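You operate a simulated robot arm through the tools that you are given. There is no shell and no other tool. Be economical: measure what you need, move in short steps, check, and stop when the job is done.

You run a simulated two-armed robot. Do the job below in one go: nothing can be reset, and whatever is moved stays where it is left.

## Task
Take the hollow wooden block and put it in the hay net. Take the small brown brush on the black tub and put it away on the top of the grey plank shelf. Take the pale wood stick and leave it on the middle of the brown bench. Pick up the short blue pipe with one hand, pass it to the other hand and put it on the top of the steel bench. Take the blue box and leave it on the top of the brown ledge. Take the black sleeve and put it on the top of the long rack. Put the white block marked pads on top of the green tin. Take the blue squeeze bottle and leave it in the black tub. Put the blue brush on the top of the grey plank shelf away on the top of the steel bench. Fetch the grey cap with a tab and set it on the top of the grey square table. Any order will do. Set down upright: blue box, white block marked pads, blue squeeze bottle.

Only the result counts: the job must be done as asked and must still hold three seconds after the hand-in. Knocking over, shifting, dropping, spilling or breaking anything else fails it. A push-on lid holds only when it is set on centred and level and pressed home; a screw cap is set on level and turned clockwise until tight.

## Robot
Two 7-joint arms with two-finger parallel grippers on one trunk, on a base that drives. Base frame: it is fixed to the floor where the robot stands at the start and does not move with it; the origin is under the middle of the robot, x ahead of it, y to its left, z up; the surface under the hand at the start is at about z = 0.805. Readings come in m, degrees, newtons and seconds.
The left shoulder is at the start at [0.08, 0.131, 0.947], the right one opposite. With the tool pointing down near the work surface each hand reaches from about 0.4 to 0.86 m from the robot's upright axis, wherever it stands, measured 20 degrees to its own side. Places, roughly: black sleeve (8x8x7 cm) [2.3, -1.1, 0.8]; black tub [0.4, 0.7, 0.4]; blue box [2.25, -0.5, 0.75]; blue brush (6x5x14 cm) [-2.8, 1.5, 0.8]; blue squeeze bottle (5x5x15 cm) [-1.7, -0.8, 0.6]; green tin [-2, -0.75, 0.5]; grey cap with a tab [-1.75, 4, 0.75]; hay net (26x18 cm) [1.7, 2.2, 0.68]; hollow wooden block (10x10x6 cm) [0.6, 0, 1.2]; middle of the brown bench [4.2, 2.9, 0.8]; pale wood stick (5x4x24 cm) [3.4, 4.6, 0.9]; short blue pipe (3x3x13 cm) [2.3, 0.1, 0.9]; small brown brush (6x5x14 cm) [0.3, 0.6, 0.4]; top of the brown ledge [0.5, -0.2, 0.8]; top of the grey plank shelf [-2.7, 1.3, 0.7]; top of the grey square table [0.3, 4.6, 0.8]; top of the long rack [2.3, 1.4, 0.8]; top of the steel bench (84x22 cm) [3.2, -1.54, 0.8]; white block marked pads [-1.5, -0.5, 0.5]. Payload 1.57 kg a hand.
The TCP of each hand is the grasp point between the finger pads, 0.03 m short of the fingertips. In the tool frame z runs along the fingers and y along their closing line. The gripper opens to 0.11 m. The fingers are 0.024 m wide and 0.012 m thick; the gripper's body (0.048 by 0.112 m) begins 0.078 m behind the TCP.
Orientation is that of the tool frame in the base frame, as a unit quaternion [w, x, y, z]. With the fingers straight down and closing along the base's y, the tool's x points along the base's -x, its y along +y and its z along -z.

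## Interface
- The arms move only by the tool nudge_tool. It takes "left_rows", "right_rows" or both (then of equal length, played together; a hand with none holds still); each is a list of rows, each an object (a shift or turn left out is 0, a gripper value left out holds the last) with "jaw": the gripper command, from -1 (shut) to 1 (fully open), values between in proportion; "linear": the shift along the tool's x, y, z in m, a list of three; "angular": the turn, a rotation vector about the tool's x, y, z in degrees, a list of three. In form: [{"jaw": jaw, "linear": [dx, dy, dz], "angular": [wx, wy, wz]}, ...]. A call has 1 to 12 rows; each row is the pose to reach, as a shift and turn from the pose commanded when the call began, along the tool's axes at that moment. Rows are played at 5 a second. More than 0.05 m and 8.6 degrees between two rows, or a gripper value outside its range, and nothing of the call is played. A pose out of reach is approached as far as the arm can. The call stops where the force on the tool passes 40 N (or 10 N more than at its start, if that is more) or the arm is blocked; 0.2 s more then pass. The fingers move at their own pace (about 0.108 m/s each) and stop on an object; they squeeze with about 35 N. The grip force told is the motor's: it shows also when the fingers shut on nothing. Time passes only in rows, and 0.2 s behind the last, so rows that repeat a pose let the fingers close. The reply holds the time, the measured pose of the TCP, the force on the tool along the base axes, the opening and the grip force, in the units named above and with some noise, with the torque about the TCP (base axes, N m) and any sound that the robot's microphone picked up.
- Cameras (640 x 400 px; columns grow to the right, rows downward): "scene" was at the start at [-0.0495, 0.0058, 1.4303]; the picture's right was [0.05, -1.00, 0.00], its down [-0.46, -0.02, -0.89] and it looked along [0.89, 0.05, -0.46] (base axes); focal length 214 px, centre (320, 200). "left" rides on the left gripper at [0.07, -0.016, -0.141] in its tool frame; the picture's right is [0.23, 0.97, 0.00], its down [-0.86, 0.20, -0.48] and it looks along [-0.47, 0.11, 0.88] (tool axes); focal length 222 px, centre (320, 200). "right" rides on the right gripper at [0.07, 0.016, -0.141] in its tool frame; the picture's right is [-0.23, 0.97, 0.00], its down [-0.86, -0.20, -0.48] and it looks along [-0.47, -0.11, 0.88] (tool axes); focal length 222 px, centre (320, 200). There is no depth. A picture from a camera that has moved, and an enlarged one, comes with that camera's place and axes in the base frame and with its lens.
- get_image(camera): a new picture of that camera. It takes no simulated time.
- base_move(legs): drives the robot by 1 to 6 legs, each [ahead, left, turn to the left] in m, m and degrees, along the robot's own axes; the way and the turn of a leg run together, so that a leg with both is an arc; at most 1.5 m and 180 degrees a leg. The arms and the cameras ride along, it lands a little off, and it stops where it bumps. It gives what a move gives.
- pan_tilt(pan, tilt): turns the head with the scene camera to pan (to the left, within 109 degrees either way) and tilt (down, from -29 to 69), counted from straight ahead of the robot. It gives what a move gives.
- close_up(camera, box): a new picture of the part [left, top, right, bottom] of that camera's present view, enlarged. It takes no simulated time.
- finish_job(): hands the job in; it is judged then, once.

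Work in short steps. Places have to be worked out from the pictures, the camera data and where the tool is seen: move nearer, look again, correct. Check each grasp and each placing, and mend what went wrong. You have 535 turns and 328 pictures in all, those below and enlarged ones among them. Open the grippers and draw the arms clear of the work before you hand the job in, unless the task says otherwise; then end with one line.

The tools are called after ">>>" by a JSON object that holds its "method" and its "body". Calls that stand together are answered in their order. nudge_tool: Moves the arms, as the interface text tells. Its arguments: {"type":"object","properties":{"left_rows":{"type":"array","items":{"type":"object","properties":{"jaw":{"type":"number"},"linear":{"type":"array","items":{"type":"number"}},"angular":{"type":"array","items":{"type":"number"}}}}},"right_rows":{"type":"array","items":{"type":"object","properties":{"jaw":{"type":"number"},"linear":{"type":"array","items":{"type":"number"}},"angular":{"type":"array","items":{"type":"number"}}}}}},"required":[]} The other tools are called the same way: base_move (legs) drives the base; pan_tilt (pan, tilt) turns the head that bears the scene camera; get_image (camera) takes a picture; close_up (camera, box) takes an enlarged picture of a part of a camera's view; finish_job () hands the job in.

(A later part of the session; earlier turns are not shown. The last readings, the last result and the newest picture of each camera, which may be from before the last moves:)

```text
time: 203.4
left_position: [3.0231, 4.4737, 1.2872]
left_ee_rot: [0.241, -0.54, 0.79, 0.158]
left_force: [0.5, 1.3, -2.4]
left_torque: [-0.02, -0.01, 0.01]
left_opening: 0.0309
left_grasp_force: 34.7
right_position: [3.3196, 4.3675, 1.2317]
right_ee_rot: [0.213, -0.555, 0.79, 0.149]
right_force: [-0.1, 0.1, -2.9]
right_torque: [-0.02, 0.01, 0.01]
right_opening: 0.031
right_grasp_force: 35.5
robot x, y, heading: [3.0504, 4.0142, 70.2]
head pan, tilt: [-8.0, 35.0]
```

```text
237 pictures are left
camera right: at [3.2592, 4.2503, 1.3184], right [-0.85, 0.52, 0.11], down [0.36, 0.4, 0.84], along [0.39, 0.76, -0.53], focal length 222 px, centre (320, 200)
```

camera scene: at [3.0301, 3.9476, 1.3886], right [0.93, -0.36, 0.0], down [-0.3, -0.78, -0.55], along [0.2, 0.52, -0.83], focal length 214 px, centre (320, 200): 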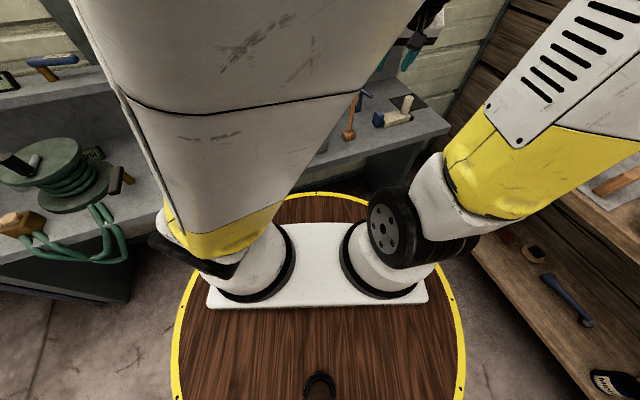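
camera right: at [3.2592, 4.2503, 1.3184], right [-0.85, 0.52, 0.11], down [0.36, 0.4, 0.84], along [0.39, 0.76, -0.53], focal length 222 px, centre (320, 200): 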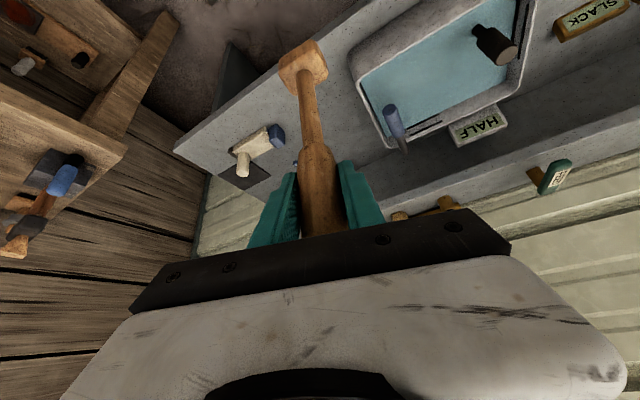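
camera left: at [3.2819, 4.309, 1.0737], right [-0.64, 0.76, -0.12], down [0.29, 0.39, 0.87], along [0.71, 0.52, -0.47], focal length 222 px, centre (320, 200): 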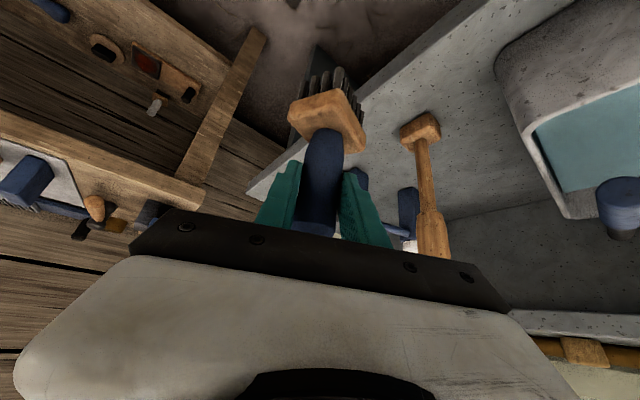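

Now to the brown bench (front edge x≈4.03): turn to face east and strafe to (3.5, 3.05).

>>> {"method": "base_move", "body": {"legs": [[0, 0, -70], [0.42, -0.95, 0]]}}

>>> {"method": "pan_tilt", "body": {"pan": -5, "tilt": 40}}

>>> {"method": "get_image", "body": {"camera": "scene"}}

>>> {"method": "get_image", "body": {"camera": "right"}}

```text
time: 211.7
left_position: [3.9, 3.2703, 1.2889]
left_ee_rot: [0.288, 0.007, 0.958, -0.007]
left_force: [-0.2, -0.8, -0.9]
left_torque: [-0.02, 0.01, -0.03]
left_opening: 0.0307
left_grasp_force: 34.8
right_position: [3.907, 2.9548, 1.2317]
right_ee_rot: [0.26, -0.007, 0.965, 0.001]
right_force: [0.0, -0.4, -1.3]
right_torque: [-0.03, -0.02, -0.01]
right_opening: 0.0311
right_grasp_force: 35.3
robot x, y, heading: [3.4787, 3.0804, 0.7]
head pan, tilt: [-8.0, 35.0]
```

```text
time: 212.4
left_position: [3.9002, 3.2718, 1.2881]
left_ee_rot: [0.288, 0.005, 0.958, -0.008]
left_force: [-0.1, 0.3, -2.7]
left_torque: [0.01, 0.0, 0.01]
left_opening: 0.0308
left_grasp_force: 35.0
right_position: [3.9068, 2.9552, 1.2313]
right_ee_rot: [0.26, -0.006, 0.966, 0.0]
right_force: [-0.7, 0.1, -2.4]
right_torque: [0.02, 0.02, 0.01]
right_opening: 0.0312
right_grasp_force: 35.3
robot x, y, heading: [3.4851, 3.081, 1.0]
head pan, tilt: [-5.0, 40.0]
```

```text
236 pictures are left
camera scene: at [3.4105, 3.0732, 1.3892], right [-0.07, -1.0, 0.0], down [-0.83, 0.05, -0.56], along [0.56, -0.04, -0.83], focal length 214 px, centre (320, 200)
```

scene: 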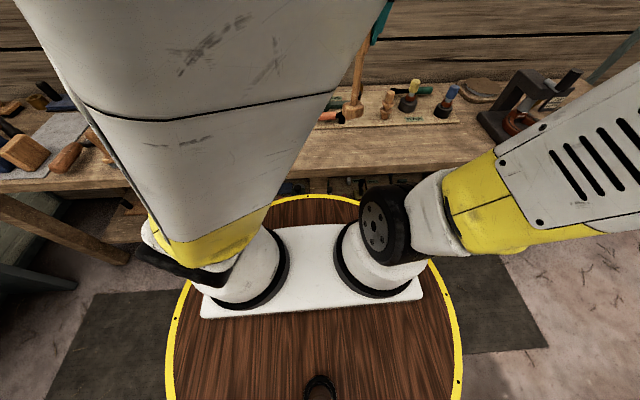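

```text
235 pictures are left
camera right: at [3.7745, 2.9695, 1.3186], right [0.18, 0.98, 0.11], down [0.5, -0.19, 0.84], along [0.85, -0.1, -0.53], focal length 222 px, centre (320, 200)
```

right: 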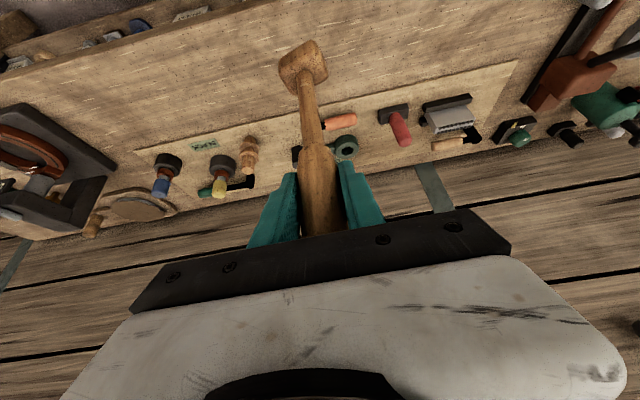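

Bench strip in front of the mat is free (x 3.92–4.155). I need a better view of the spot around (4.2, 2.9).

>>> {"method": "pan_tilt", "body": {"pan": -20, "tilt": 30}}

>>> {"method": "get_image", "body": {"camera": "scene"}}

>>> {"method": "get_image", "body": {"camera": "left"}}

```text
time: 213.2
left_position: [3.9011, 3.2732, 1.2881]
left_ee_rot: [0.288, 0.003, 0.957, -0.006]
left_force: [-0.4, -0.7, -1.6]
left_torque: [0.01, -0.02, 0.01]
left_opening: 0.0309
left_grasp_force: 35.6
right_position: [3.9067, 2.9535, 1.2321]
right_ee_rot: [0.26, -0.007, 0.966, 0.002]
right_force: [-1.0, -0.2, -1.9]
right_torque: [0.02, -0.01, 0.0]
right_opening: 0.0309
right_grasp_force: 34.7
robot x, y, heading: [3.4758, 3.0815, 1.0]
head pan, tilt: [-20.0, 30.0]
```

```text
234 pictures are left
camera scene: at [3.4095, 3.0712, 1.3883], right [-0.09, -1.0, 0.0], down [-0.83, 0.08, -0.55], along [0.55, -0.05, -0.83], focal length 214 px, centre (320, 200)
```

scene: 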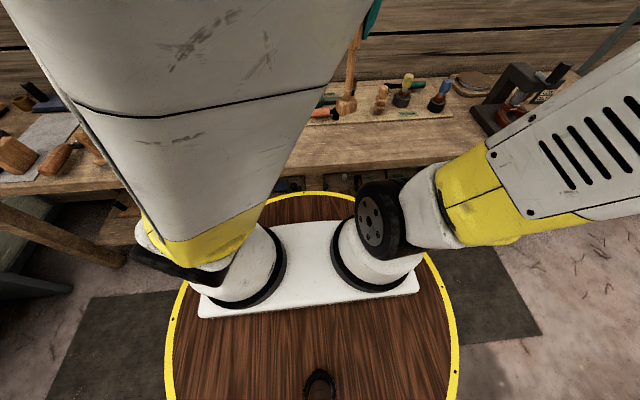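

```text
233 pictures are left
camera left: at [3.7648, 3.2582, 1.3679], right [-0.18, 0.97, -0.13], down [0.45, 0.2, 0.87], along [0.87, 0.1, -0.48], focal length 222 px, centre (320, 200)
```

left: 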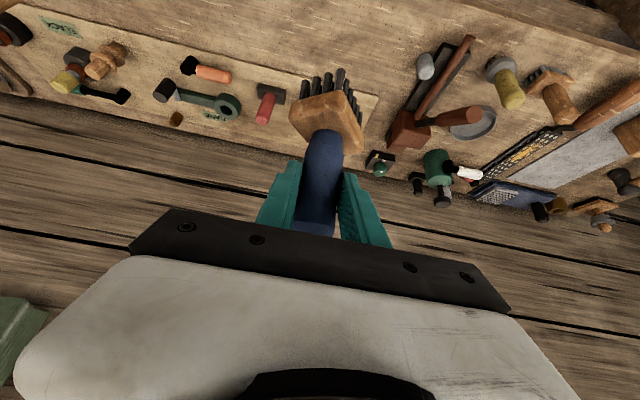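

The head is blocked by the raised left arm, but hand views suffice: a pen lies at (4.2, 2.88–3.0), so I'll stand the stick in the free strip at (4.115, 2.9). Move to hover.

>>> {"method": "nudge_tool", "body": {"right_rows": [{"linear": [-0.015, -0.01, 0.044]}, {"linear": [-0.03, -0.02, 0.088]}, {"linear": [-0.045, -0.029, 0.131]}, {"linear": [-0.06, -0.039, 0.174]}, {"linear": [-0.075, -0.048, 0.217]}, {"linear": [-0.09, -0.0575, 0.26]}, {"linear": [-0.09, -0.0575, 0.26]}]}}

>>> {"method": "get_image", "body": {"camera": "right"}}

>>> {"method": "get_image", "body": {"camera": "scene"}}

```text
time: 214.8
left_position: [3.9005, 3.2726, 1.2877]
left_ee_rot: [0.288, 0.003, 0.958, -0.006]
left_force: [0.1, -0.3, -0.9]
left_torque: [-0.01, 0.02, 0.01]
left_opening: 0.0308
left_grasp_force: 35.1
right_position: [4.1168, 2.8964, 1.0516]
right_ee_rot: [0.26, -0.008, 0.966, 0.002]
right_force: [-0.2, -0.9, -0.7]
right_torque: [0.0, -0.01, -0.02]
right_opening: 0.0311
right_grasp_force: 35.0
robot x, y, heading: [3.4834, 3.082, 0.5]
head pan, tilt: [-20.0, 30.0]
```

```text
232 pictures are left
camera right: at [3.9839, 2.912, 1.1384], right [0.18, 0.98, 0.11], down [0.5, -0.19, 0.84], along [0.85, -0.1, -0.53], focal length 222 px, centre (320, 200)
```

right: 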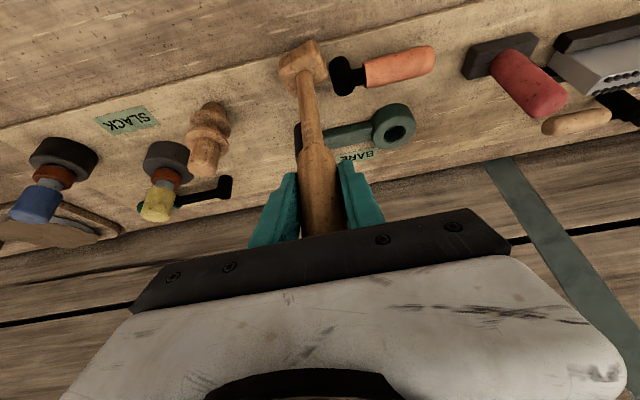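

```text
231 pictures are left
camera scene: at [3.4096, 3.0704, 1.3883], right [-0.11, -0.99, 0.0], down [-0.83, 0.09, -0.55], along [0.55, -0.06, -0.83], focal length 214 px, centre (320, 200)
```

scene: 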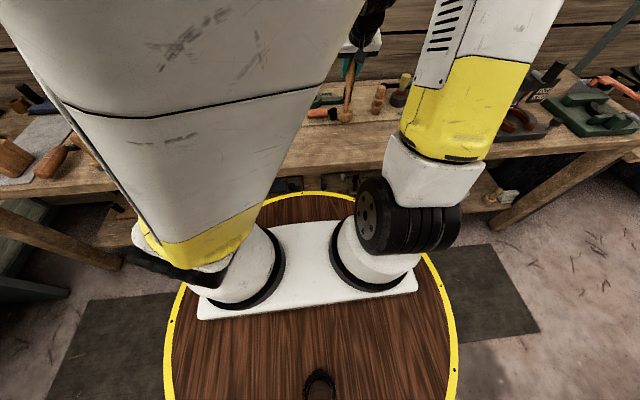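

Landing spot is just at the mat's edge; shift 1.2 cm toward me and lower until contact.

>>> {"method": "nudge_tool", "body": {"right_rows": [{"linear": [0.0104, 0, -0.006]}, {"linear": [0.0204, 0, 0.0113]}, {"linear": [0.0304, 0, 0.0286]}, {"linear": [0.0354, 0, 0.0373]}, {"linear": [0.0384, 0, 0.0425]}, {"linear": [0.0414, 0, 0.0477]}, {"linear": [0.0444, 0, 0.0529]}, {"linear": [0.0474, 0, 0.0581]}]}}

>>> {"method": "get_image", "body": {"camera": "right"}}

```text
time: 215.4
left_position: [3.8998, 3.2734, 1.2863]
left_ee_rot: [0.286, 0.0, 0.958, -0.005]
left_force: [-0.2, 0.4, -1.7]
left_torque: [0.02, 0.01, 0.01]
left_opening: 0.0311
left_grasp_force: 35.3
right_position: [4.1115, 2.8971, 1.0411]
right_ee_rot: [0.273, -0.008, 0.962, 0.002]
right_force: [2.4, 0.7, 2.7]
right_torque: [-0.08, -0.49, 0.06]
right_opening: 0.031
right_grasp_force: 34.9
robot x, y, heading: [3.4812, 3.0783, 1.0]
head pan, tilt: [-20.0, 30.0]
stopped in row 3 (right hand): the force on the tool passed its limit at 86 N (the readings are from after the stop); the commanded pose is now the measured one
```

```text
230 pictures are left
camera right: at [3.9768, 2.9123, 1.1237], right [0.18, 0.98, 0.12], down [0.48, -0.19, 0.86], along [0.86, -0.09, -0.5], focal length 222 px, centre (320, 200)
```

right: 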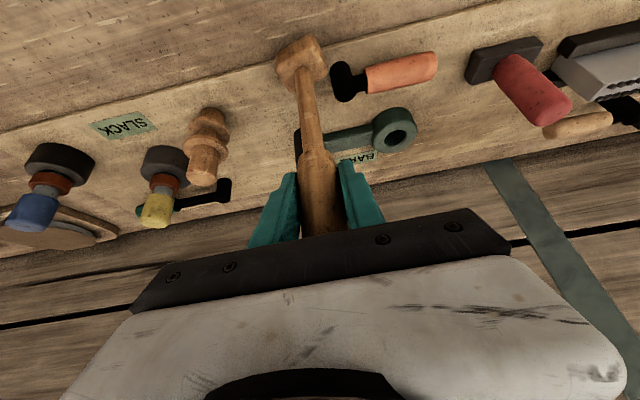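

Contact at z≈1.035, so the bench top is ≈0.84 and the mat edge is at x≈4.125. Shift to a free spot on the mat at (4.16, 2.845), clear of the peg and pen.

>>> {"method": "nudge_tool", "body": {"right_rows": [{"linear": [-0.02, 0, -0.035], "angular": [0, 1.5, 0]}, {"linear": [-0.042, -0.026, -0.0225], "angular": [0, 1.5, 0]}, {"linear": [-0.063, -0.052, -0.01], "angular": [0, 1.5, 0]}, {"linear": [-0.063, -0.052, -0.01], "angular": [0, 1.5, 0]}]}}

>>> {"method": "get_image", "body": {"camera": "right"}}

```text
time: 216.4
left_position: [3.9018, 3.2747, 1.2883]
left_ee_rot: [0.288, -0.001, 0.958, -0.005]
left_force: [-1.2, -0.3, -1.5]
left_torque: [0.0, -0.01, 0.01]
left_opening: 0.0308
left_grasp_force: 35.5
right_position: [4.1597, 2.8445, 1.0782]
right_ee_rot: [0.258, -0.008, 0.966, 0.002]
right_force: [-0.3, 0.3, -1.6]
right_torque: [-0.02, 0.01, 0.01]
right_opening: 0.0311
right_grasp_force: 35.1
robot x, y, heading: [3.4799, 3.0774, 1.1]
head pan, tilt: [-20.0, 30.0]
```

```text
229 pictures are left
camera right: at [4.0271, 2.8595, 1.1662], right [0.18, 0.98, 0.11], down [0.51, -0.19, 0.84], along [0.84, -0.1, -0.53], focal length 222 px, centre (320, 200)
```

right: 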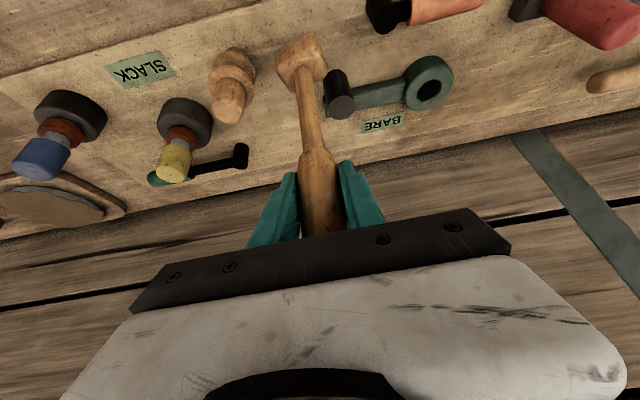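

Spot is clear. Lower gently.

>>> {"method": "nudge_tool", "body": {"right_rows": [{"linear": [0.01, 0, 0.0173]}, {"linear": [0.0175, 0, 0.0303]}, {"linear": [0.019, 0, 0.0329]}, {"linear": [0.0205, 0, 0.0355]}, {"linear": [0.022, 0, 0.0381]}]}}

```text
time: 217.6
left_position: [3.8991, 3.2751, 1.2886]
left_ee_rot: [0.288, 0.0, 0.958, -0.006]
left_force: [0.0, -0.4, -1.2]
left_torque: [0.0, -0.01, 0.0]
left_opening: 0.0306
left_grasp_force: 35.1
right_position: [4.161, 2.847, 1.0399]
right_ee_rot: [0.263, -0.008, 0.965, 0.002]
right_force: [-4.9, 0.7, 30.0]
right_torque: [-0.57, 0.26, -0.09]
right_opening: 0.0313
right_grasp_force: 34.6
robot x, y, heading: [3.4786, 3.0763, 0.8]
head pan, tilt: [-20.0, 30.0]
```

Contact. Ease off, release, and withdraw along the tool axis.

>>> {"method": "nudge_tool", "body": {"right_rows": [{"linear": [-0.0015, 0, -0.0026]}, {"linear": [-0.0015, 0, -0.0026]}, {"jaw": 0.2, "linear": [-0.0015, 0, -0.0026]}, {"linear": [-0.0015, 0, -0.0026]}, {"linear": [-0.0015, 0, -0.03]}, {"linear": [-0.0015, 0, -0.07]}, {"linear": [-0.0015, 0, -0.115]}, {"linear": [-0.0015, 0, -0.16]}, {"linear": [-0.0015, 0, -0.2]}]}}

>>> {"method": "get_image", "body": {"camera": "right"}}

```text
time: 219.6
left_position: [3.9015, 3.275, 1.287]
left_ee_rot: [0.288, 0.0, 0.958, -0.005]
left_force: [0.8, 0.4, -1.8]
left_torque: [-0.02, 0.04, 0.0]
left_opening: 0.031
left_grasp_force: 35.5
right_position: [4.061, 2.8455, 1.2122]
right_ee_rot: [0.258, -0.009, 0.966, 0.002]
right_force: [0.4, 0.2, 0.4]
right_torque: [-0.01, 0.03, -0.01]
right_opening: 0.0659
right_grasp_force: 0.1
robot x, y, heading: [3.4791, 3.0801, 0.7]
head pan, tilt: [-20.0, 30.0]
```

```text
228 pictures are left
camera right: at [3.9291, 2.8597, 1.2995], right [0.18, 0.98, 0.11], down [0.51, -0.19, 0.84], along [0.84, -0.1, -0.53], focal length 222 px, centre (320, 200)
```

right: 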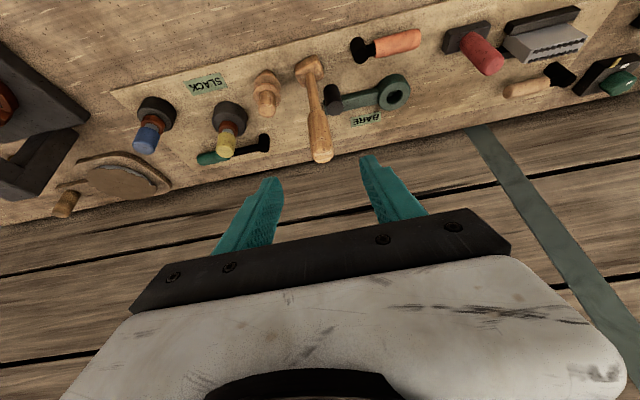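

Stick stands well. Retract the right hand, back away from the bench, turn to face south, and look.

>>> {"method": "nudge_tool", "body": {"right_rows": [{"linear": [0.035, 0, -0.03]}, {"linear": [0.075, 0, -0.05]}, {"linear": [0.115, 0, -0.07]}, {"linear": [0.155, 0, -0.09]}]}}

>>> {"method": "base_move", "body": {"legs": [[-0.3, 0, 0], [0, 0, -90]]}}

>>> {"method": "nudge_tool", "body": {"left_rows": [{"linear": [0.023, 0, 0.034]}, {"linear": [0.046, 0, 0.068]}, {"linear": [0.069, 0, 0.1]}, {"linear": [0.092, 0, 0.135]}]}}

>>> {"method": "pan_tilt", "body": {"pan": -10, "tilt": 20}}

>>> {"method": "get_image", "body": {"camera": "scene"}}

```text
time: 220.6
left_position: [3.9008, 3.2747, 1.2875]
left_ee_rot: [0.288, 0.0, 0.958, -0.005]
left_force: [0.4, -0.3, -2.1]
left_torque: [0.0, 0.0, -0.01]
left_opening: 0.0307
left_grasp_force: 35.3
right_position: [3.8826, 2.8402, 1.2102]
right_ee_rot: [0.257, -0.008, 0.966, 0.002]
right_force: [0.4, 0.1, -0.1]
right_torque: [0.0, 0.02, -0.01]
right_opening: 0.0661
right_grasp_force: 0.0
robot x, y, heading: [3.4816, 3.0787, 0.7]
head pan, tilt: [-20.0, 30.0]
```

```text
time: 226.5
left_position: [3.3634, 2.6518, 1.2877]
left_ee_rot: [0.198, 0.682, 0.672, -0.208]
left_force: [0.4, 0.1, -1.1]
left_torque: [0.0, 0.03, 0.02]
left_opening: 0.0307
left_grasp_force: 34.6
right_position: [2.93, 2.6762, 1.2095]
right_ee_rot: [0.182, 0.682, 0.684, -0.183]
right_force: [-0.2, -0.3, 0.1]
right_torque: [0.01, -0.03, 0.04]
right_opening: 0.0656
right_grasp_force: 0.1
robot x, y, heading: [3.1681, 3.0733, -90.0]
head pan, tilt: [-20.0, 30.0]
```

```text
time: 227.5
left_position: [3.3609, 2.655, 1.1241]
left_ee_rot: [0.199, 0.682, 0.672, -0.209]
left_force: [0.5, 0.0, -2.3]
left_torque: [-0.04, -0.04, -0.01]
left_opening: 0.0306
left_grasp_force: 34.7
right_position: [2.929, 2.6764, 1.2096]
right_ee_rot: [0.182, 0.682, 0.684, -0.183]
right_force: [-0.3, 0.1, -0.4]
right_torque: [0.0, -0.04, -0.05]
right_opening: 0.0663
right_grasp_force: 0.0
robot x, y, heading: [3.175, 3.076, -89.7]
head pan, tilt: [-20.0, 30.0]
```

```text
time: 228.3
left_position: [3.3615, 2.655, 1.125]
left_ee_rot: [0.198, 0.683, 0.672, -0.208]
left_force: [1.2, 0.4, -1.8]
left_torque: [0.05, 0.01, -0.01]
left_opening: 0.0307
left_grasp_force: 35.4
right_position: [2.929, 2.6768, 1.2101]
right_ee_rot: [0.182, 0.682, 0.684, -0.182]
right_force: [-0.3, 0.2, 0.7]
right_torque: [0.0, 0.0, 0.02]
right_opening: 0.0661
right_grasp_force: 0.0
robot x, y, heading: [3.173, 3.0751, -90.2]
head pan, tilt: [-10.0, 20.0]
```

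```text
227 pictures are left
camera scene: at [3.156, 3.1238, 1.4422], right [-0.98, 0.17, 0.0], down [0.06, 0.34, -0.94], along [-0.16, -0.93, -0.34], focal length 214 px, centre (320, 200)
```

scene: 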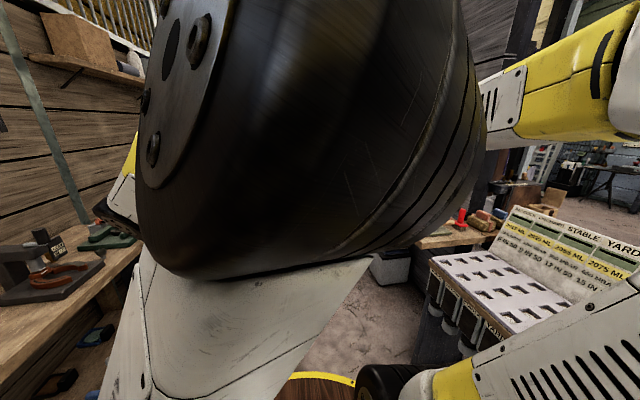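

The left elbow blocks the head. Extend that hand forward, lower, and outward, then drive south down the room's middle.

>>> {"method": "nudge_tool", "body": {"left_rows": [{"linear": [-0.004, 0.02, 0.042]}, {"linear": [-0.008, 0.04, 0.084]}, {"linear": [-0.012, 0.05, 0.127]}, {"linear": [-0.03, 0.05, 0.14]}]}}

>>> {"method": "base_move", "body": {"legs": [[1.4, 0.03, 0]]}}

>>> {"method": "get_image", "body": {"camera": "scene"}}

>>> {"method": "pan_tilt", "body": {"pan": -45, "tilt": 25}}

>>> {"method": "get_image", "body": {"camera": "scene"}}

```text
time: 229.3
left_position: [3.4083, 2.5518, 1.0247]
left_ee_rot: [0.198, 0.682, 0.672, -0.209]
left_force: [-0.2, -0.5, -0.9]
left_torque: [0.02, -0.01, -0.01]
left_opening: 0.0306
left_grasp_force: 34.5
right_position: [2.9295, 2.677, 1.21]
right_ee_rot: [0.182, 0.683, 0.684, -0.183]
right_force: [0.9, 0.4, -0.7]
right_torque: [-0.04, 0.0, 0.05]
right_opening: 0.0658
right_grasp_force: 0.1
robot x, y, heading: [3.1691, 3.0735, -90.0]
head pan, tilt: [-10.0, 20.0]
```

```text
time: 236.3
left_position: [3.4353, 1.1301, 1.0241]
left_ee_rot: [0.198, 0.683, 0.672, -0.208]
left_force: [-0.3, 0.6, -1.1]
left_torque: [-0.03, -0.01, -0.04]
left_opening: 0.0309
left_grasp_force: 35.2
right_position: [2.9573, 1.2556, 1.2098]
right_ee_rot: [0.182, 0.683, 0.683, -0.183]
right_force: [-0.1, 0.4, -0.4]
right_torque: [0.02, -0.02, -0.01]
right_opening: 0.0659
right_grasp_force: 0.2
robot x, y, heading: [3.2055, 1.6552, -90.1]
head pan, tilt: [-10.0, 20.0]
```

```text
226 pictures are left
camera scene: at [3.1853, 1.7035, 1.4423], right [-0.98, 0.18, 0.0], down [0.06, 0.34, -0.94], along [-0.16, -0.93, -0.34], focal length 214 px, centre (320, 200)
```

scene: 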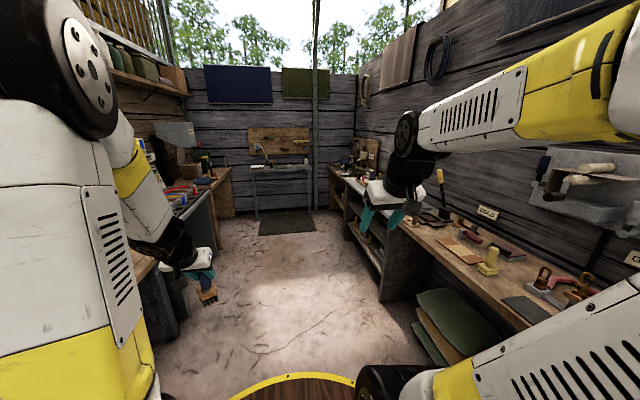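

```text
time: 237.3
left_position: [3.4351, 1.1295, 1.024]
left_ee_rot: [0.197, 0.683, 0.671, -0.208]
left_force: [0.2, 0.4, -2.8]
left_torque: [0.02, -0.03, -0.02]
left_opening: 0.0306
left_grasp_force: 35.1
right_position: [2.9578, 1.2564, 1.2098]
right_ee_rot: [0.182, 0.683, 0.683, -0.184]
right_force: [0.0, -0.6, 0.1]
right_torque: [-0.02, 0.0, 0.02]
right_opening: 0.0661
right_grasp_force: 0.0
robot x, y, heading: [3.2023, 1.656, -90.3]
head pan, tilt: [-45.0, 25.0]
```

```text
225 pictures are left
camera scene: at [3.1364, 1.7301, 1.4342], right [-0.71, 0.71, 0.0], down [0.3, 0.3, -0.91], along [-0.64, -0.64, -0.42], focal length 214 px, centre (320, 200)
```

scene: 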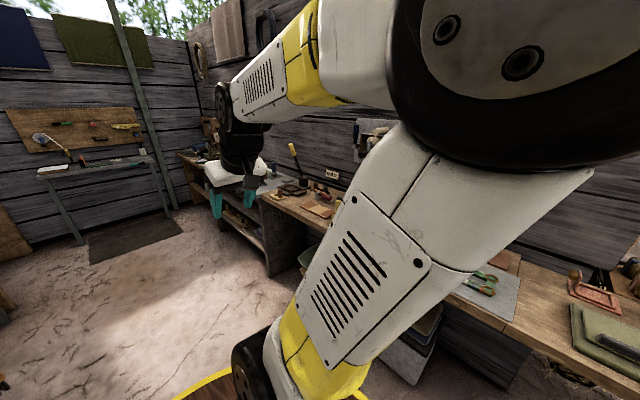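

Clear lane. Drive south to y≈−0.85 in front of the steel bench.

>>> {"method": "base_move", "body": {"legs": [[1.4, -0.05, 0], [1.0, 0, 0]]}}

>>> {"method": "pan_tilt", "body": {"pan": 0, "tilt": 35}}

>>> {"method": "get_image", "body": {"camera": "scene"}}

>>> {"method": "get_image", "body": {"camera": "left"}}

```text
time: 249.0
left_position: [3.4416, -1.2365, 1.0237]
left_ee_rot: [0.201, 0.67, 0.684, -0.205]
left_force: [0.0, -0.3, -1.3]
left_torque: [0.03, 0.01, -0.01]
left_opening: 0.0307
left_grasp_force: 34.6
right_position: [2.9589, -1.1296, 1.2111]
right_ee_rot: [0.186, 0.67, 0.696, -0.18]
right_force: [0.3, -0.1, 0.0]
right_torque: [0.02, -0.04, -0.03]
right_opening: 0.0661
right_grasp_force: 0.0
robot x, y, heading: [3.1852, -0.7224, -87.6]
head pan, tilt: [-45.0, 25.0]
```

```text
time: 250.1
left_position: [3.4408, -1.2359, 1.0241]
left_ee_rot: [0.202, 0.67, 0.685, -0.205]
left_force: [0.6, 0.4, -1.6]
left_torque: [0.06, 0.03, 0.01]
left_opening: 0.0307
left_grasp_force: 35.2
right_position: [2.9572, -1.1299, 1.2106]
right_ee_rot: [0.185, 0.669, 0.697, -0.179]
right_force: [-0.3, 0.0, -0.3]
right_torque: [-0.02, -0.02, 0.01]
right_opening: 0.0661
right_grasp_force: 0.1
robot x, y, heading: [3.1866, -0.7221, -87.9]
head pan, tilt: [0.0, 35.0]
```

```text
224 pictures are left
camera scene: at [3.1839, -0.6699, 1.4184], right [-1.0, -0.04, 0.0], down [-0.02, 0.57, -0.82], along [0.03, -0.82, -0.57], focal length 214 px, centre (320, 200)
```

scene: 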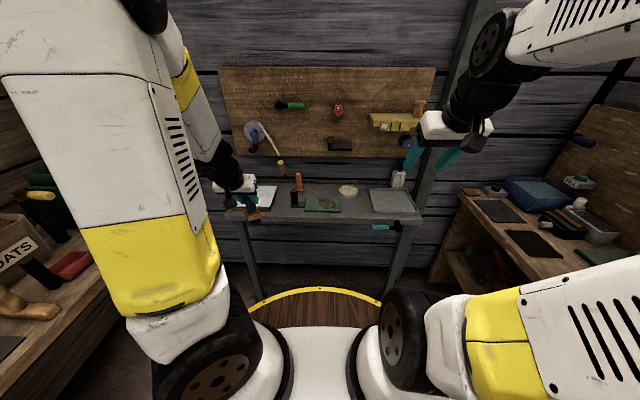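

```text
223 pictures are left
camera left: at [3.4237, -1.1, 1.1034], right [0.97, 0.21, -0.14], down [0.22, -0.45, 0.87], along [0.12, -0.87, -0.48], focal length 222 px, centre (320, 200)
```

left: 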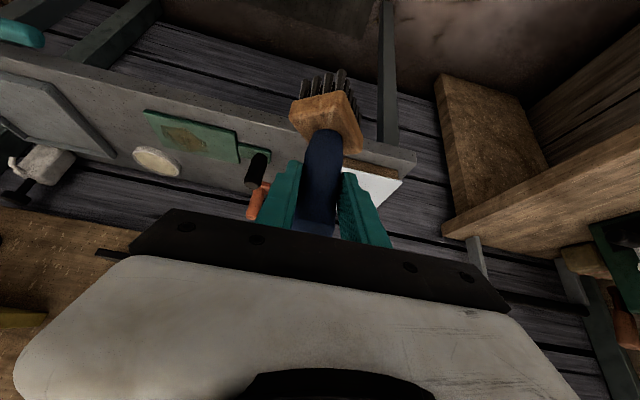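

The steel bench has some items; zoom to choose free spots for the brush and, later, the pipe.

>>> {"method": "close_up", "body": {"camera": "scene", "box": [210, 140, 440, 260]}}

```text
2.78 times, centred on (325, 200) of scene
camera zoom: at [3.1839, -0.6699, 1.4184], right [-1.0, -0.04, 0.0], down [-0.02, 0.57, -0.82], along [0.03, -0.82, -0.57], focal length 597 px, centre (306, 200)
```

zoom: 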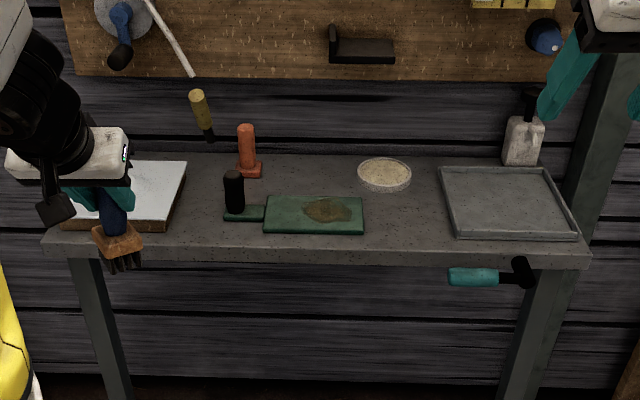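

Bench top z≈0.80. Gap between green tray and grey tray centred at (3.042, −1.50) suits the brush. Strafe right 0.2 m so the left hand can reach it.

>>> {"method": "base_move", "body": {"legs": [[0.03, -0.2, -2]]}}

>>> {"method": "get_image", "body": {"camera": "scene"}}

```text
time: 251.7
left_position: [3.222, -1.2776, 1.023]
left_ee_rot: [0.198, 0.681, 0.673, -0.208]
left_force: [0.2, 0.5, -2.4]
left_torque: [-0.01, 0.01, 0.01]
left_opening: 0.0308
left_grasp_force: 35.2
right_position: [2.7437, -1.157, 1.2095]
right_ee_rot: [0.183, 0.681, 0.685, -0.183]
right_force: [-0.6, 0.5, 0.3]
right_torque: [0.03, 0.0, -0.02]
right_opening: 0.0659
right_grasp_force: 0.0
robot x, y, heading: [2.9854, -0.7547, -89.9]
head pan, tilt: [0.0, 35.0]
```

```text
221 pictures are left
camera scene: at [2.9849, -0.7038, 1.4184], right [-1.0, -0.01, 0.0], down [0.0, 0.57, -0.82], along [0.0, -0.82, -0.57], focal length 214 px, centre (320, 200)
```

scene: 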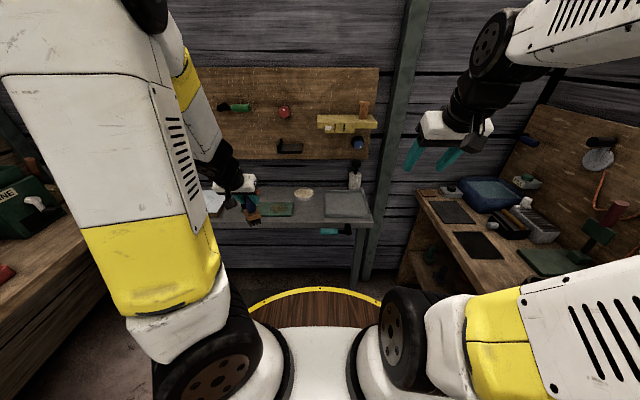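

Move the left hand to hover over the gap.

>>> {"method": "nudge_tool", "body": {"left_rows": [{"linear": [-0.025, -0.03, 0.027]}, {"linear": [-0.05, -0.06, 0.054]}, {"linear": [-0.076, -0.089, 0.081]}, {"linear": [-0.101, -0.118, 0.109]}, {"linear": [-0.127, -0.148, 0.136]}, {"linear": [-0.152, -0.177, 0.163]}, {"linear": [-0.152, -0.177, 0.163]}]}}

>>> {"method": "get_image", "body": {"camera": "left"}}

>>> {"method": "close_up", "body": {"camera": "scene", "box": [190, 140, 400, 260]}}

```text
time: 253.3
left_position: [3.0406, -1.4923, 0.9734]
left_ee_rot: [0.199, 0.681, 0.674, -0.208]
left_force: [0.7, 0.4, -1.1]
left_torque: [0.01, 0.0, 0.02]
left_opening: 0.0308
left_grasp_force: 35.3
right_position: [2.743, -1.1561, 1.2112]
right_ee_rot: [0.181, 0.682, 0.685, -0.182]
right_force: [0.4, -0.2, 0.8]
right_torque: [-0.02, -0.02, -0.03]
right_opening: 0.0658
right_grasp_force: 0.0
robot x, y, heading: [2.9877, -0.7585, -89.9]
head pan, tilt: [0.0, 35.0]
```

```text
220 pictures are left
camera left: at [3.0281, -1.3563, 1.0526], right [0.97, 0.18, -0.14], down [0.2, -0.45, 0.87], along [0.09, -0.87, -0.48], focal length 222 px, centre (320, 200)
```

left: 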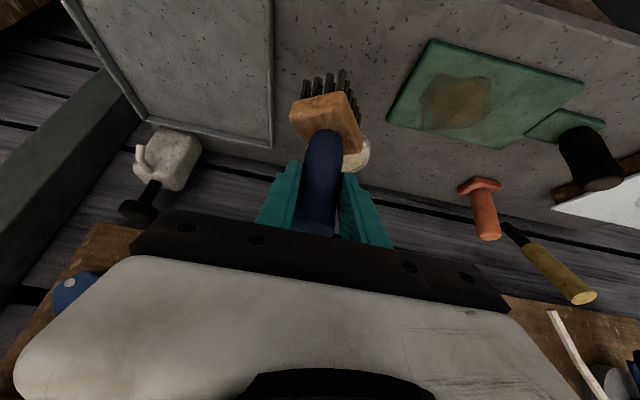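

```text
3.05 times, centred on (295, 200) of scene
camera zoom: at [2.9847, -0.7039, 1.4184], right [-1.0, -0.01, 0.0], down [0.0, 0.57, -0.82], along [0.0, -0.82, -0.57], focal length 654 px, centre (396, 200)
```

zoom: 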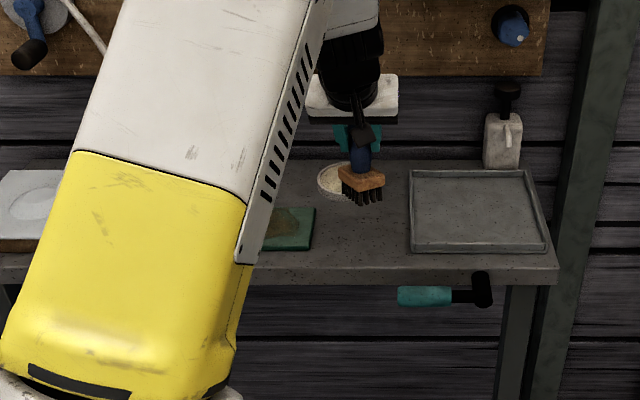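

Spot is clear on all sides. Lower until contact.

>>> {"method": "nudge_tool", "body": {"left_rows": [{"linear": [0.0165, 0, 0.025]}, {"linear": [0.0275, 0, 0.0418]}, {"linear": [0.03, 0, 0.046]}, {"linear": [0.0325, 0, 0.05]}, {"linear": [0.035, 0, 0.054]}]}}

```text
time: 254.5
left_position: [3.0427, -1.4918, 0.9084]
left_ee_rot: [0.198, 0.681, 0.673, -0.209]
left_force: [1.1, 0.2, -2.1]
left_torque: [0.03, 0.02, -0.04]
left_opening: 0.0307
left_grasp_force: 35.4
right_position: [2.7434, -1.1575, 1.2104]
right_ee_rot: [0.182, 0.681, 0.685, -0.183]
right_force: [0.4, 0.6, -0.3]
right_torque: [-0.03, -0.01, 0.0]
right_opening: 0.066
right_grasp_force: 0.0
robot x, y, heading: [2.9847, -0.7566, -89.9]
head pan, tilt: [0.0, 35.0]
```

>>> {"method": "nudge_tool", "body": {"left_rows": [{"linear": [0.0022, 0, 0.0033]}, {"linear": [0.0044, 0, 0.0067]}, {"linear": [0.0066, 0, 0.01]}, {"linear": [0.0088, 0, 0.0133]}, {"linear": [0.011, 0, 0.0167]}]}}

>>> {"method": "get_image", "body": {"camera": "left"}}

```text
time: 255.3
left_position: [3.0405, -1.493, 0.9052]
left_ee_rot: [0.199, 0.68, 0.673, -0.213]
left_force: [1.4, 13.0, 14.3]
left_torque: [0.76, -0.07, 0.0]
left_opening: 0.0308
left_grasp_force: 35.2
right_position: [2.7436, -1.1553, 1.2121]
right_ee_rot: [0.184, 0.681, 0.685, -0.183]
right_force: [-0.3, 0.0, -1.0]
right_torque: [-0.01, 0.0, -0.01]
right_opening: 0.0659
right_grasp_force: 0.1
robot x, y, heading: [2.9839, -0.7583, -89.7]
head pan, tilt: [0.0, 35.0]
stopped in row 3 (left hand): the force on the tool passed its limit at 44 N (the readings are from after the stop); the commanded pose is now the measured one
```

```text
218 pictures are left
camera left: at [3.029, -1.3562, 0.983], right [0.97, 0.18, -0.14], down [0.21, -0.45, 0.87], along [0.09, -0.88, -0.47], focal length 222 px, centre (320, 200)
```

left: 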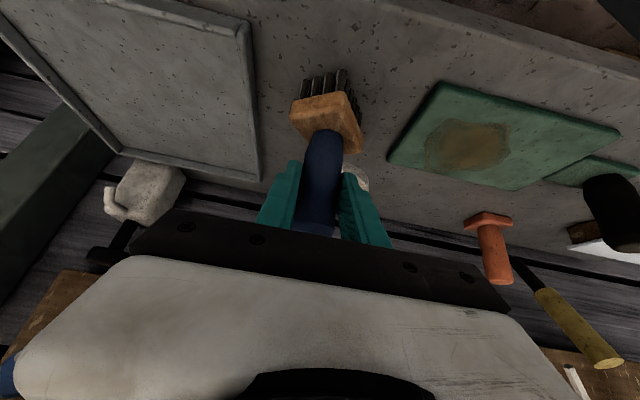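

Contact. Release and withdraw along the tool axis.

>>> {"method": "nudge_tool", "body": {"left_rows": [{"jaw": -0.1}, {"jaw": 0.2}, {"linear": [0, 0, 0]}, {"linear": [0, 0, -0.03]}, {"linear": [0, 0, -0.07]}, {"linear": [0, 0, -0.115]}, {"linear": [0, 0, -0.16]}, {"linear": [0, 0, -0.2]}]}}

>>> {"method": "get_image", "body": {"camera": "left"}}

```text
time: 257.1
left_position: [3.0458, -1.3852, 1.0684]
left_ee_rot: [0.199, 0.68, 0.674, -0.21]
left_force: [0.0, 0.2, -0.4]
left_torque: [0.0, -0.01, 0.01]
left_opening: 0.066
left_grasp_force: 0.0
right_position: [2.744, -1.1569, 1.2107]
right_ee_rot: [0.183, 0.681, 0.685, -0.182]
right_force: [-0.2, -0.7, 0.8]
right_torque: [0.04, -0.01, 0.01]
right_opening: 0.0659
right_grasp_force: 0.0
robot x, y, heading: [2.9827, -0.7543, -89.7]
head pan, tilt: [0.0, 35.0]
```

```text
217 pictures are left
camera left: at [3.0331, -1.2474, 1.1476], right [0.97, 0.18, -0.14], down [0.2, -0.45, 0.87], along [0.09, -0.88, -0.47], focal length 222 px, centre (320, 200)
```

left: 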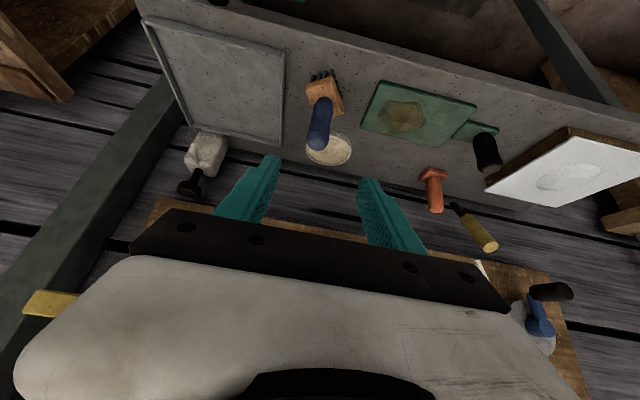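

Brush stands on the steel bench. Retract the left hand, back up to y≈−0.05 and turn west toward the counter with pipe, box and sleeve.

>>> {"method": "nudge_tool", "body": {"left_rows": [{"linear": [0.02, 0.0, -0.038]}, {"linear": [0.041, 0.03, -0.075]}, {"linear": [0.061, 0.06, -0.112]}, {"linear": [0.1, 0.09, -0.14]}, {"linear": [0.12, 0.12, -0.16]}]}}

>>> {"method": "base_move", "body": {"legs": [[-0.65, 0.05, 0], [0, 0, -90]]}}

>>> {"method": "pan_tilt", "body": {"pan": 0, "tilt": 35}}

>>> {"method": "get_image", "body": {"camera": "scene"}}

>>> {"method": "pan_tilt", "body": {"pan": 45, "tilt": 30}}

>>> {"method": "get_image", "body": {"camera": "scene"}}

```text
refused: row 2 steps farther than a row can; nothing moved
```

```text
time: 264.6
left_position: [2.4071, -0.1467, 1.0688]
left_ee_rot: [-0.01, 0.957, -0.011, -0.29]
left_force: [0.0, 0.1, -0.9]
left_torque: [0.02, 0.04, 0.0]
left_opening: 0.0659
left_grasp_force: 0.0
right_position: [2.6383, 0.1543, 1.2103]
right_ee_rot: [-0.002, 0.966, -0.002, -0.258]
right_force: [0.4, -0.8, -0.7]
right_torque: [-0.01, 0.04, 0.02]
right_opening: 0.066
right_grasp_force: 0.1
robot x, y, heading: [3.0355, -0.0953, 179.3]
head pan, tilt: [0.0, 35.0]
```

```text
time: 265.2
left_position: [2.4072, -0.1458, 1.069]
left_ee_rot: [-0.011, 0.957, -0.011, -0.291]
left_force: [0.0, 0.0, 0.5]
left_torque: [0.0, -0.01, 0.01]
left_opening: 0.0661
left_grasp_force: 0.2
right_position: [2.6392, 0.1534, 1.2102]
right_ee_rot: [-0.001, 0.966, -0.003, -0.258]
right_force: [-0.2, -0.2, 0.3]
right_torque: [-0.01, -0.01, -0.01]
right_opening: 0.0661
right_grasp_force: 0.0
robot x, y, heading: [3.039, -0.0947, 179.8]
head pan, tilt: [0.0, 35.0]
```

```text
216 pictures are left
camera scene: at [3.0867, -0.0925, 1.4184], right [0.01, 1.0, 0.0], down [0.57, 0.0, -0.82], along [-0.82, 0.01, -0.57], focal length 214 px, centre (320, 200)
```

scene: 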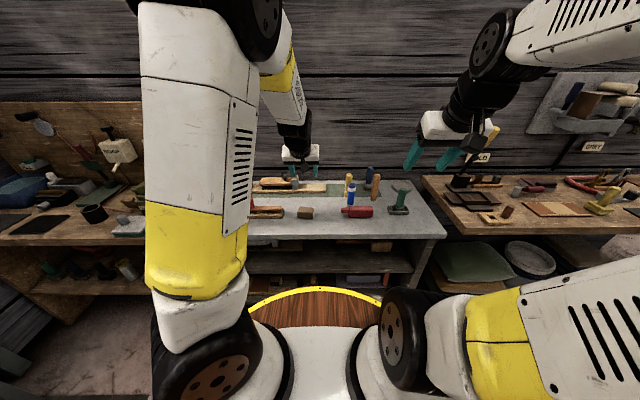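

```text
time: 266.3
left_position: [2.4075, -0.1446, 1.0686]
left_ee_rot: [-0.01, 0.957, -0.011, -0.291]
left_force: [0.9, -0.6, -0.5]
left_torque: [0.02, -0.02, -0.01]
left_opening: 0.066
left_grasp_force: 0.1
right_position: [2.6384, 0.1537, 1.2109]
right_ee_rot: [-0.001, 0.966, -0.002, -0.257]
right_force: [-0.6, 0.5, 0.4]
right_torque: [-0.01, -0.04, -0.01]
right_opening: 0.066
right_grasp_force: 0.1
robot x, y, heading: [3.0376, -0.0922, 179.8]
head pan, tilt: [45.0, 30.0]
```

```text
215 pictures are left
camera scene: at [3.1104, -0.1565, 1.4262], right [-0.7, 0.71, 0.0], down [0.36, 0.35, -0.87], along [-0.62, -0.61, -0.5], focal length 214 px, centre (320, 200)
```

scene: 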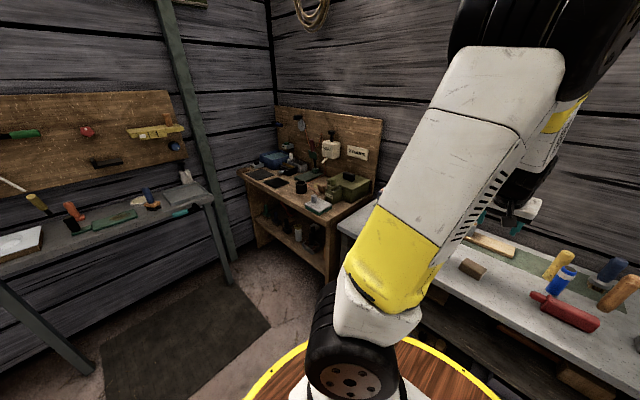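

That refused row was luckily harmless. Zoom on the grey counter section to find the blue pipe.

>>> {"method": "pan_tilt", "body": {"pan": 0, "tilt": 35}}

>>> {"method": "close_up", "body": {"camera": "scene", "box": [240, 140, 450, 260]}}

>>> {"method": "get_image", "body": {"camera": "right"}}

```text
time: 267.4
left_position: [2.4077, -0.1449, 1.0681]
left_ee_rot: [-0.011, 0.957, -0.01, -0.291]
left_force: [0.9, 0.1, -0.3]
left_torque: [-0.01, -0.02, 0.0]
left_opening: 0.0659
left_grasp_force: 0.0
right_position: [2.6391, 0.1548, 1.2109]
right_ee_rot: [-0.002, 0.966, -0.002, -0.258]
right_force: [0.0, -0.3, 0.6]
right_torque: [0.0, 0.04, 0.04]
right_opening: 0.066
right_grasp_force: 0.1
robot x, y, heading: [3.0374, -0.0914, 179.6]
head pan, tilt: [0.0, 35.0]
```

```text
3.05 times, centred on (345, 200) of scene
camera zoom: at [3.0867, -0.0925, 1.4184], right [0.01, 1.0, 0.0], down [0.57, 0.0, -0.82], along [-0.82, 0.0, -0.57], focal length 654 px, centre (244, 200)
```

zoom: 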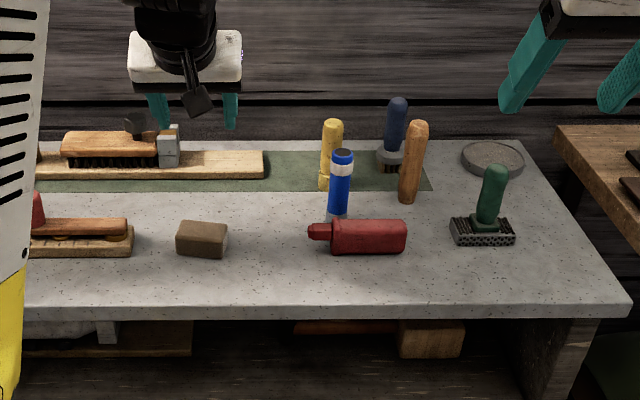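

```text
213 pictures are left
camera right: at [2.7689, 0.1377, 1.2976], right [-0.2, -0.97, 0.11], down [-0.5, 0.2, 0.84], along [-0.84, 0.11, -0.53], focal length 222 px, centre (320, 200)
```

right: 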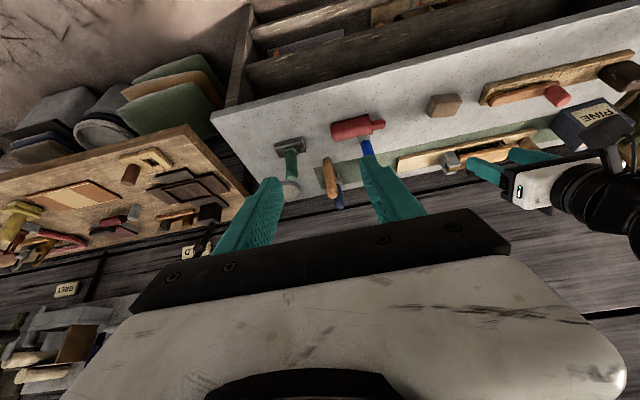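

The upright blue tube with white band is the pipe, ≈(2.245, 0.04). First retract the left hand safely and bring the right hand to straight-down.

>>> {"method": "nudge_tool", "body": {"left_rows": [{"linear": [0.023, 0.017, -0.0256]}, {"linear": [0.046, 0.034, -0.0512]}, {"linear": [0.069, 0.05, -0.0768]}, {"linear": [0.092, 0.067, -0.1024]}, {"linear": [0.115, 0.084, -0.128]}, {"linear": [0.1385, 0.1, -0.1535]}]}}

>>> {"method": "nudge_tool", "body": {"right_rows": [{"jaw": 0.0, "linear": [0, 0, 0], "angular": [0, 6, 0]}, {"linear": [0, 0.02, 0], "angular": [0, 12, 0]}, {"linear": [0, 0.04, 0], "angular": [0, 18, 0]}, {"linear": [0, 0.06, 0], "angular": [0, 24, 0]}, {"linear": [0, 0.08, 0], "angular": [0, 30, 0]}, {"linear": [0, 0.1, 0], "angular": [0, 30, 0]}]}}

>>> {"method": "get_image", "body": {"camera": "right"}}

```text
time: 268.8
left_position: [2.6016, -0.2494, 1.1166]
left_ee_rot: [-0.009, 0.957, -0.01, -0.29]
left_force: [-1.8, -0.1, 0.2]
left_torque: [-0.07, 0.01, -0.01]
left_opening: 0.0658
left_grasp_force: 0.1
right_position: [2.6388, 0.1539, 1.2094]
right_ee_rot: [-0.001, 0.966, -0.003, -0.258]
right_force: [-1.5, -0.7, 0.4]
right_torque: [0.0, -0.02, 0.01]
right_opening: 0.066
right_grasp_force: 0.0
robot x, y, heading: [3.0339, -0.0951, 179.3]
head pan, tilt: [0.0, 35.0]
```

```text
time: 270.2
left_position: [2.6033, -0.249, 1.1161]
left_ee_rot: [-0.01, 0.957, -0.011, -0.291]
left_force: [0.3, 0.1, -0.5]
left_torque: [-0.02, 0.0, 0.05]
left_opening: 0.0657
left_grasp_force: 0.0
right_position: [2.6374, 0.056, 1.209]
right_ee_rot: [-0.001, 1.0, -0.002, 0.001]
right_force: [-0.1, 0.1, 0.1]
right_torque: [0.0, 0.05, 0.02]
right_opening: 0.0551
right_grasp_force: 0.1
robot x, y, heading: [3.0378, -0.0933, 179.7]
head pan, tilt: [0.0, 35.0]
```

```text
212 pictures are left
camera right: at [2.706, 0.0393, 1.3499], right [-0.23, -0.97, 0.0], down [-0.86, 0.2, 0.48], along [-0.46, 0.11, -0.88], focal length 222 px, centre (320, 200)
```

right: 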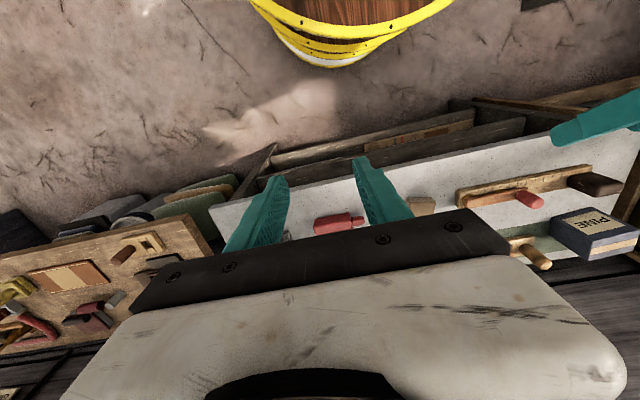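

Drive 0.16 m closer, then extend the right hand over the pipe area and look.

>>> {"method": "base_move", "body": {"legs": [[0.16, 0, 0]]}}

>>> {"method": "nudge_tool", "body": {"right_rows": [{"linear": [-0.04, 0, 0.01]}, {"linear": [-0.08, 0, 0.02]}, {"linear": [-0.12, 0, 0.03]}, {"linear": [-0.16, 0, 0.04]}, {"linear": [-0.18, 0, 0.08]}, {"linear": [-0.18, 0, 0.1]}]}}

>>> {"method": "get_image", "body": {"camera": "right"}}

>>> {"method": "close_up", "body": {"camera": "scene", "box": [240, 140, 450, 260]}}

```text
time: 271.6
left_position: [2.4402, -0.2499, 1.116]
left_ee_rot: [-0.01, 0.957, -0.01, -0.29]
left_force: [0.0, 1.0, 0.0]
left_torque: [0.0, 0.01, 0.01]
left_opening: 0.0661
left_grasp_force: 0.1
right_position: [2.476, 0.0568, 1.2089]
right_ee_rot: [-0.001, 1.0, -0.001, 0.001]
right_force: [0.4, 0.4, -0.2]
right_torque: [-0.01, -0.03, 0.01]
right_opening: 0.0548
right_grasp_force: 0.0
robot x, y, heading: [2.8762, -0.0943, 179.6]
head pan, tilt: [0.0, 35.0]
```

```text
time: 273.0
left_position: [2.4395, -0.2492, 1.1164]
left_ee_rot: [-0.009, 0.957, -0.009, -0.29]
left_force: [0.3, 0.8, -0.4]
left_torque: [0.01, 0.05, 0.01]
left_opening: 0.0659
left_grasp_force: 0.1
right_position: [2.295, 0.0574, 1.1084]
right_ee_rot: [-0.001, 1.0, -0.002, 0.001]
right_force: [-0.9, 0.5, -1.1]
right_torque: [0.02, 0.03, 0.01]
right_opening: 0.0551
right_grasp_force: 0.1
robot x, y, heading: [2.8739, -0.0926, 179.6]
head pan, tilt: [0.0, 35.0]
```

```text
211 pictures are left
camera right: at [2.364, 0.0413, 1.2487], right [-0.23, -0.97, 0.0], down [-0.85, 0.2, 0.48], along [-0.46, 0.11, -0.88], focal length 222 px, centre (320, 200)
```

right: 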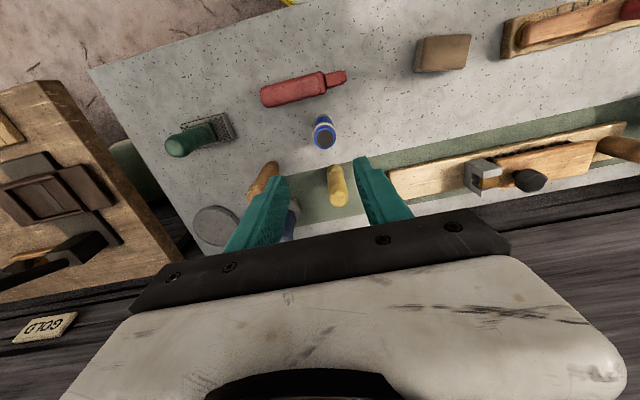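

```text
3.05 times, centred on (345, 200) of scene
camera zoom: at [2.9249, -0.0915, 1.4184], right [0.01, 1.0, 0.0], down [0.57, 0.0, -0.82], along [-0.82, 0.0, -0.57], focal length 654 px, centre (244, 200)
```

zoom: 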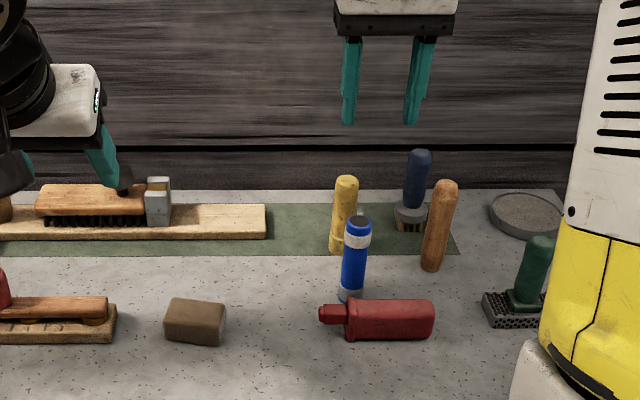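

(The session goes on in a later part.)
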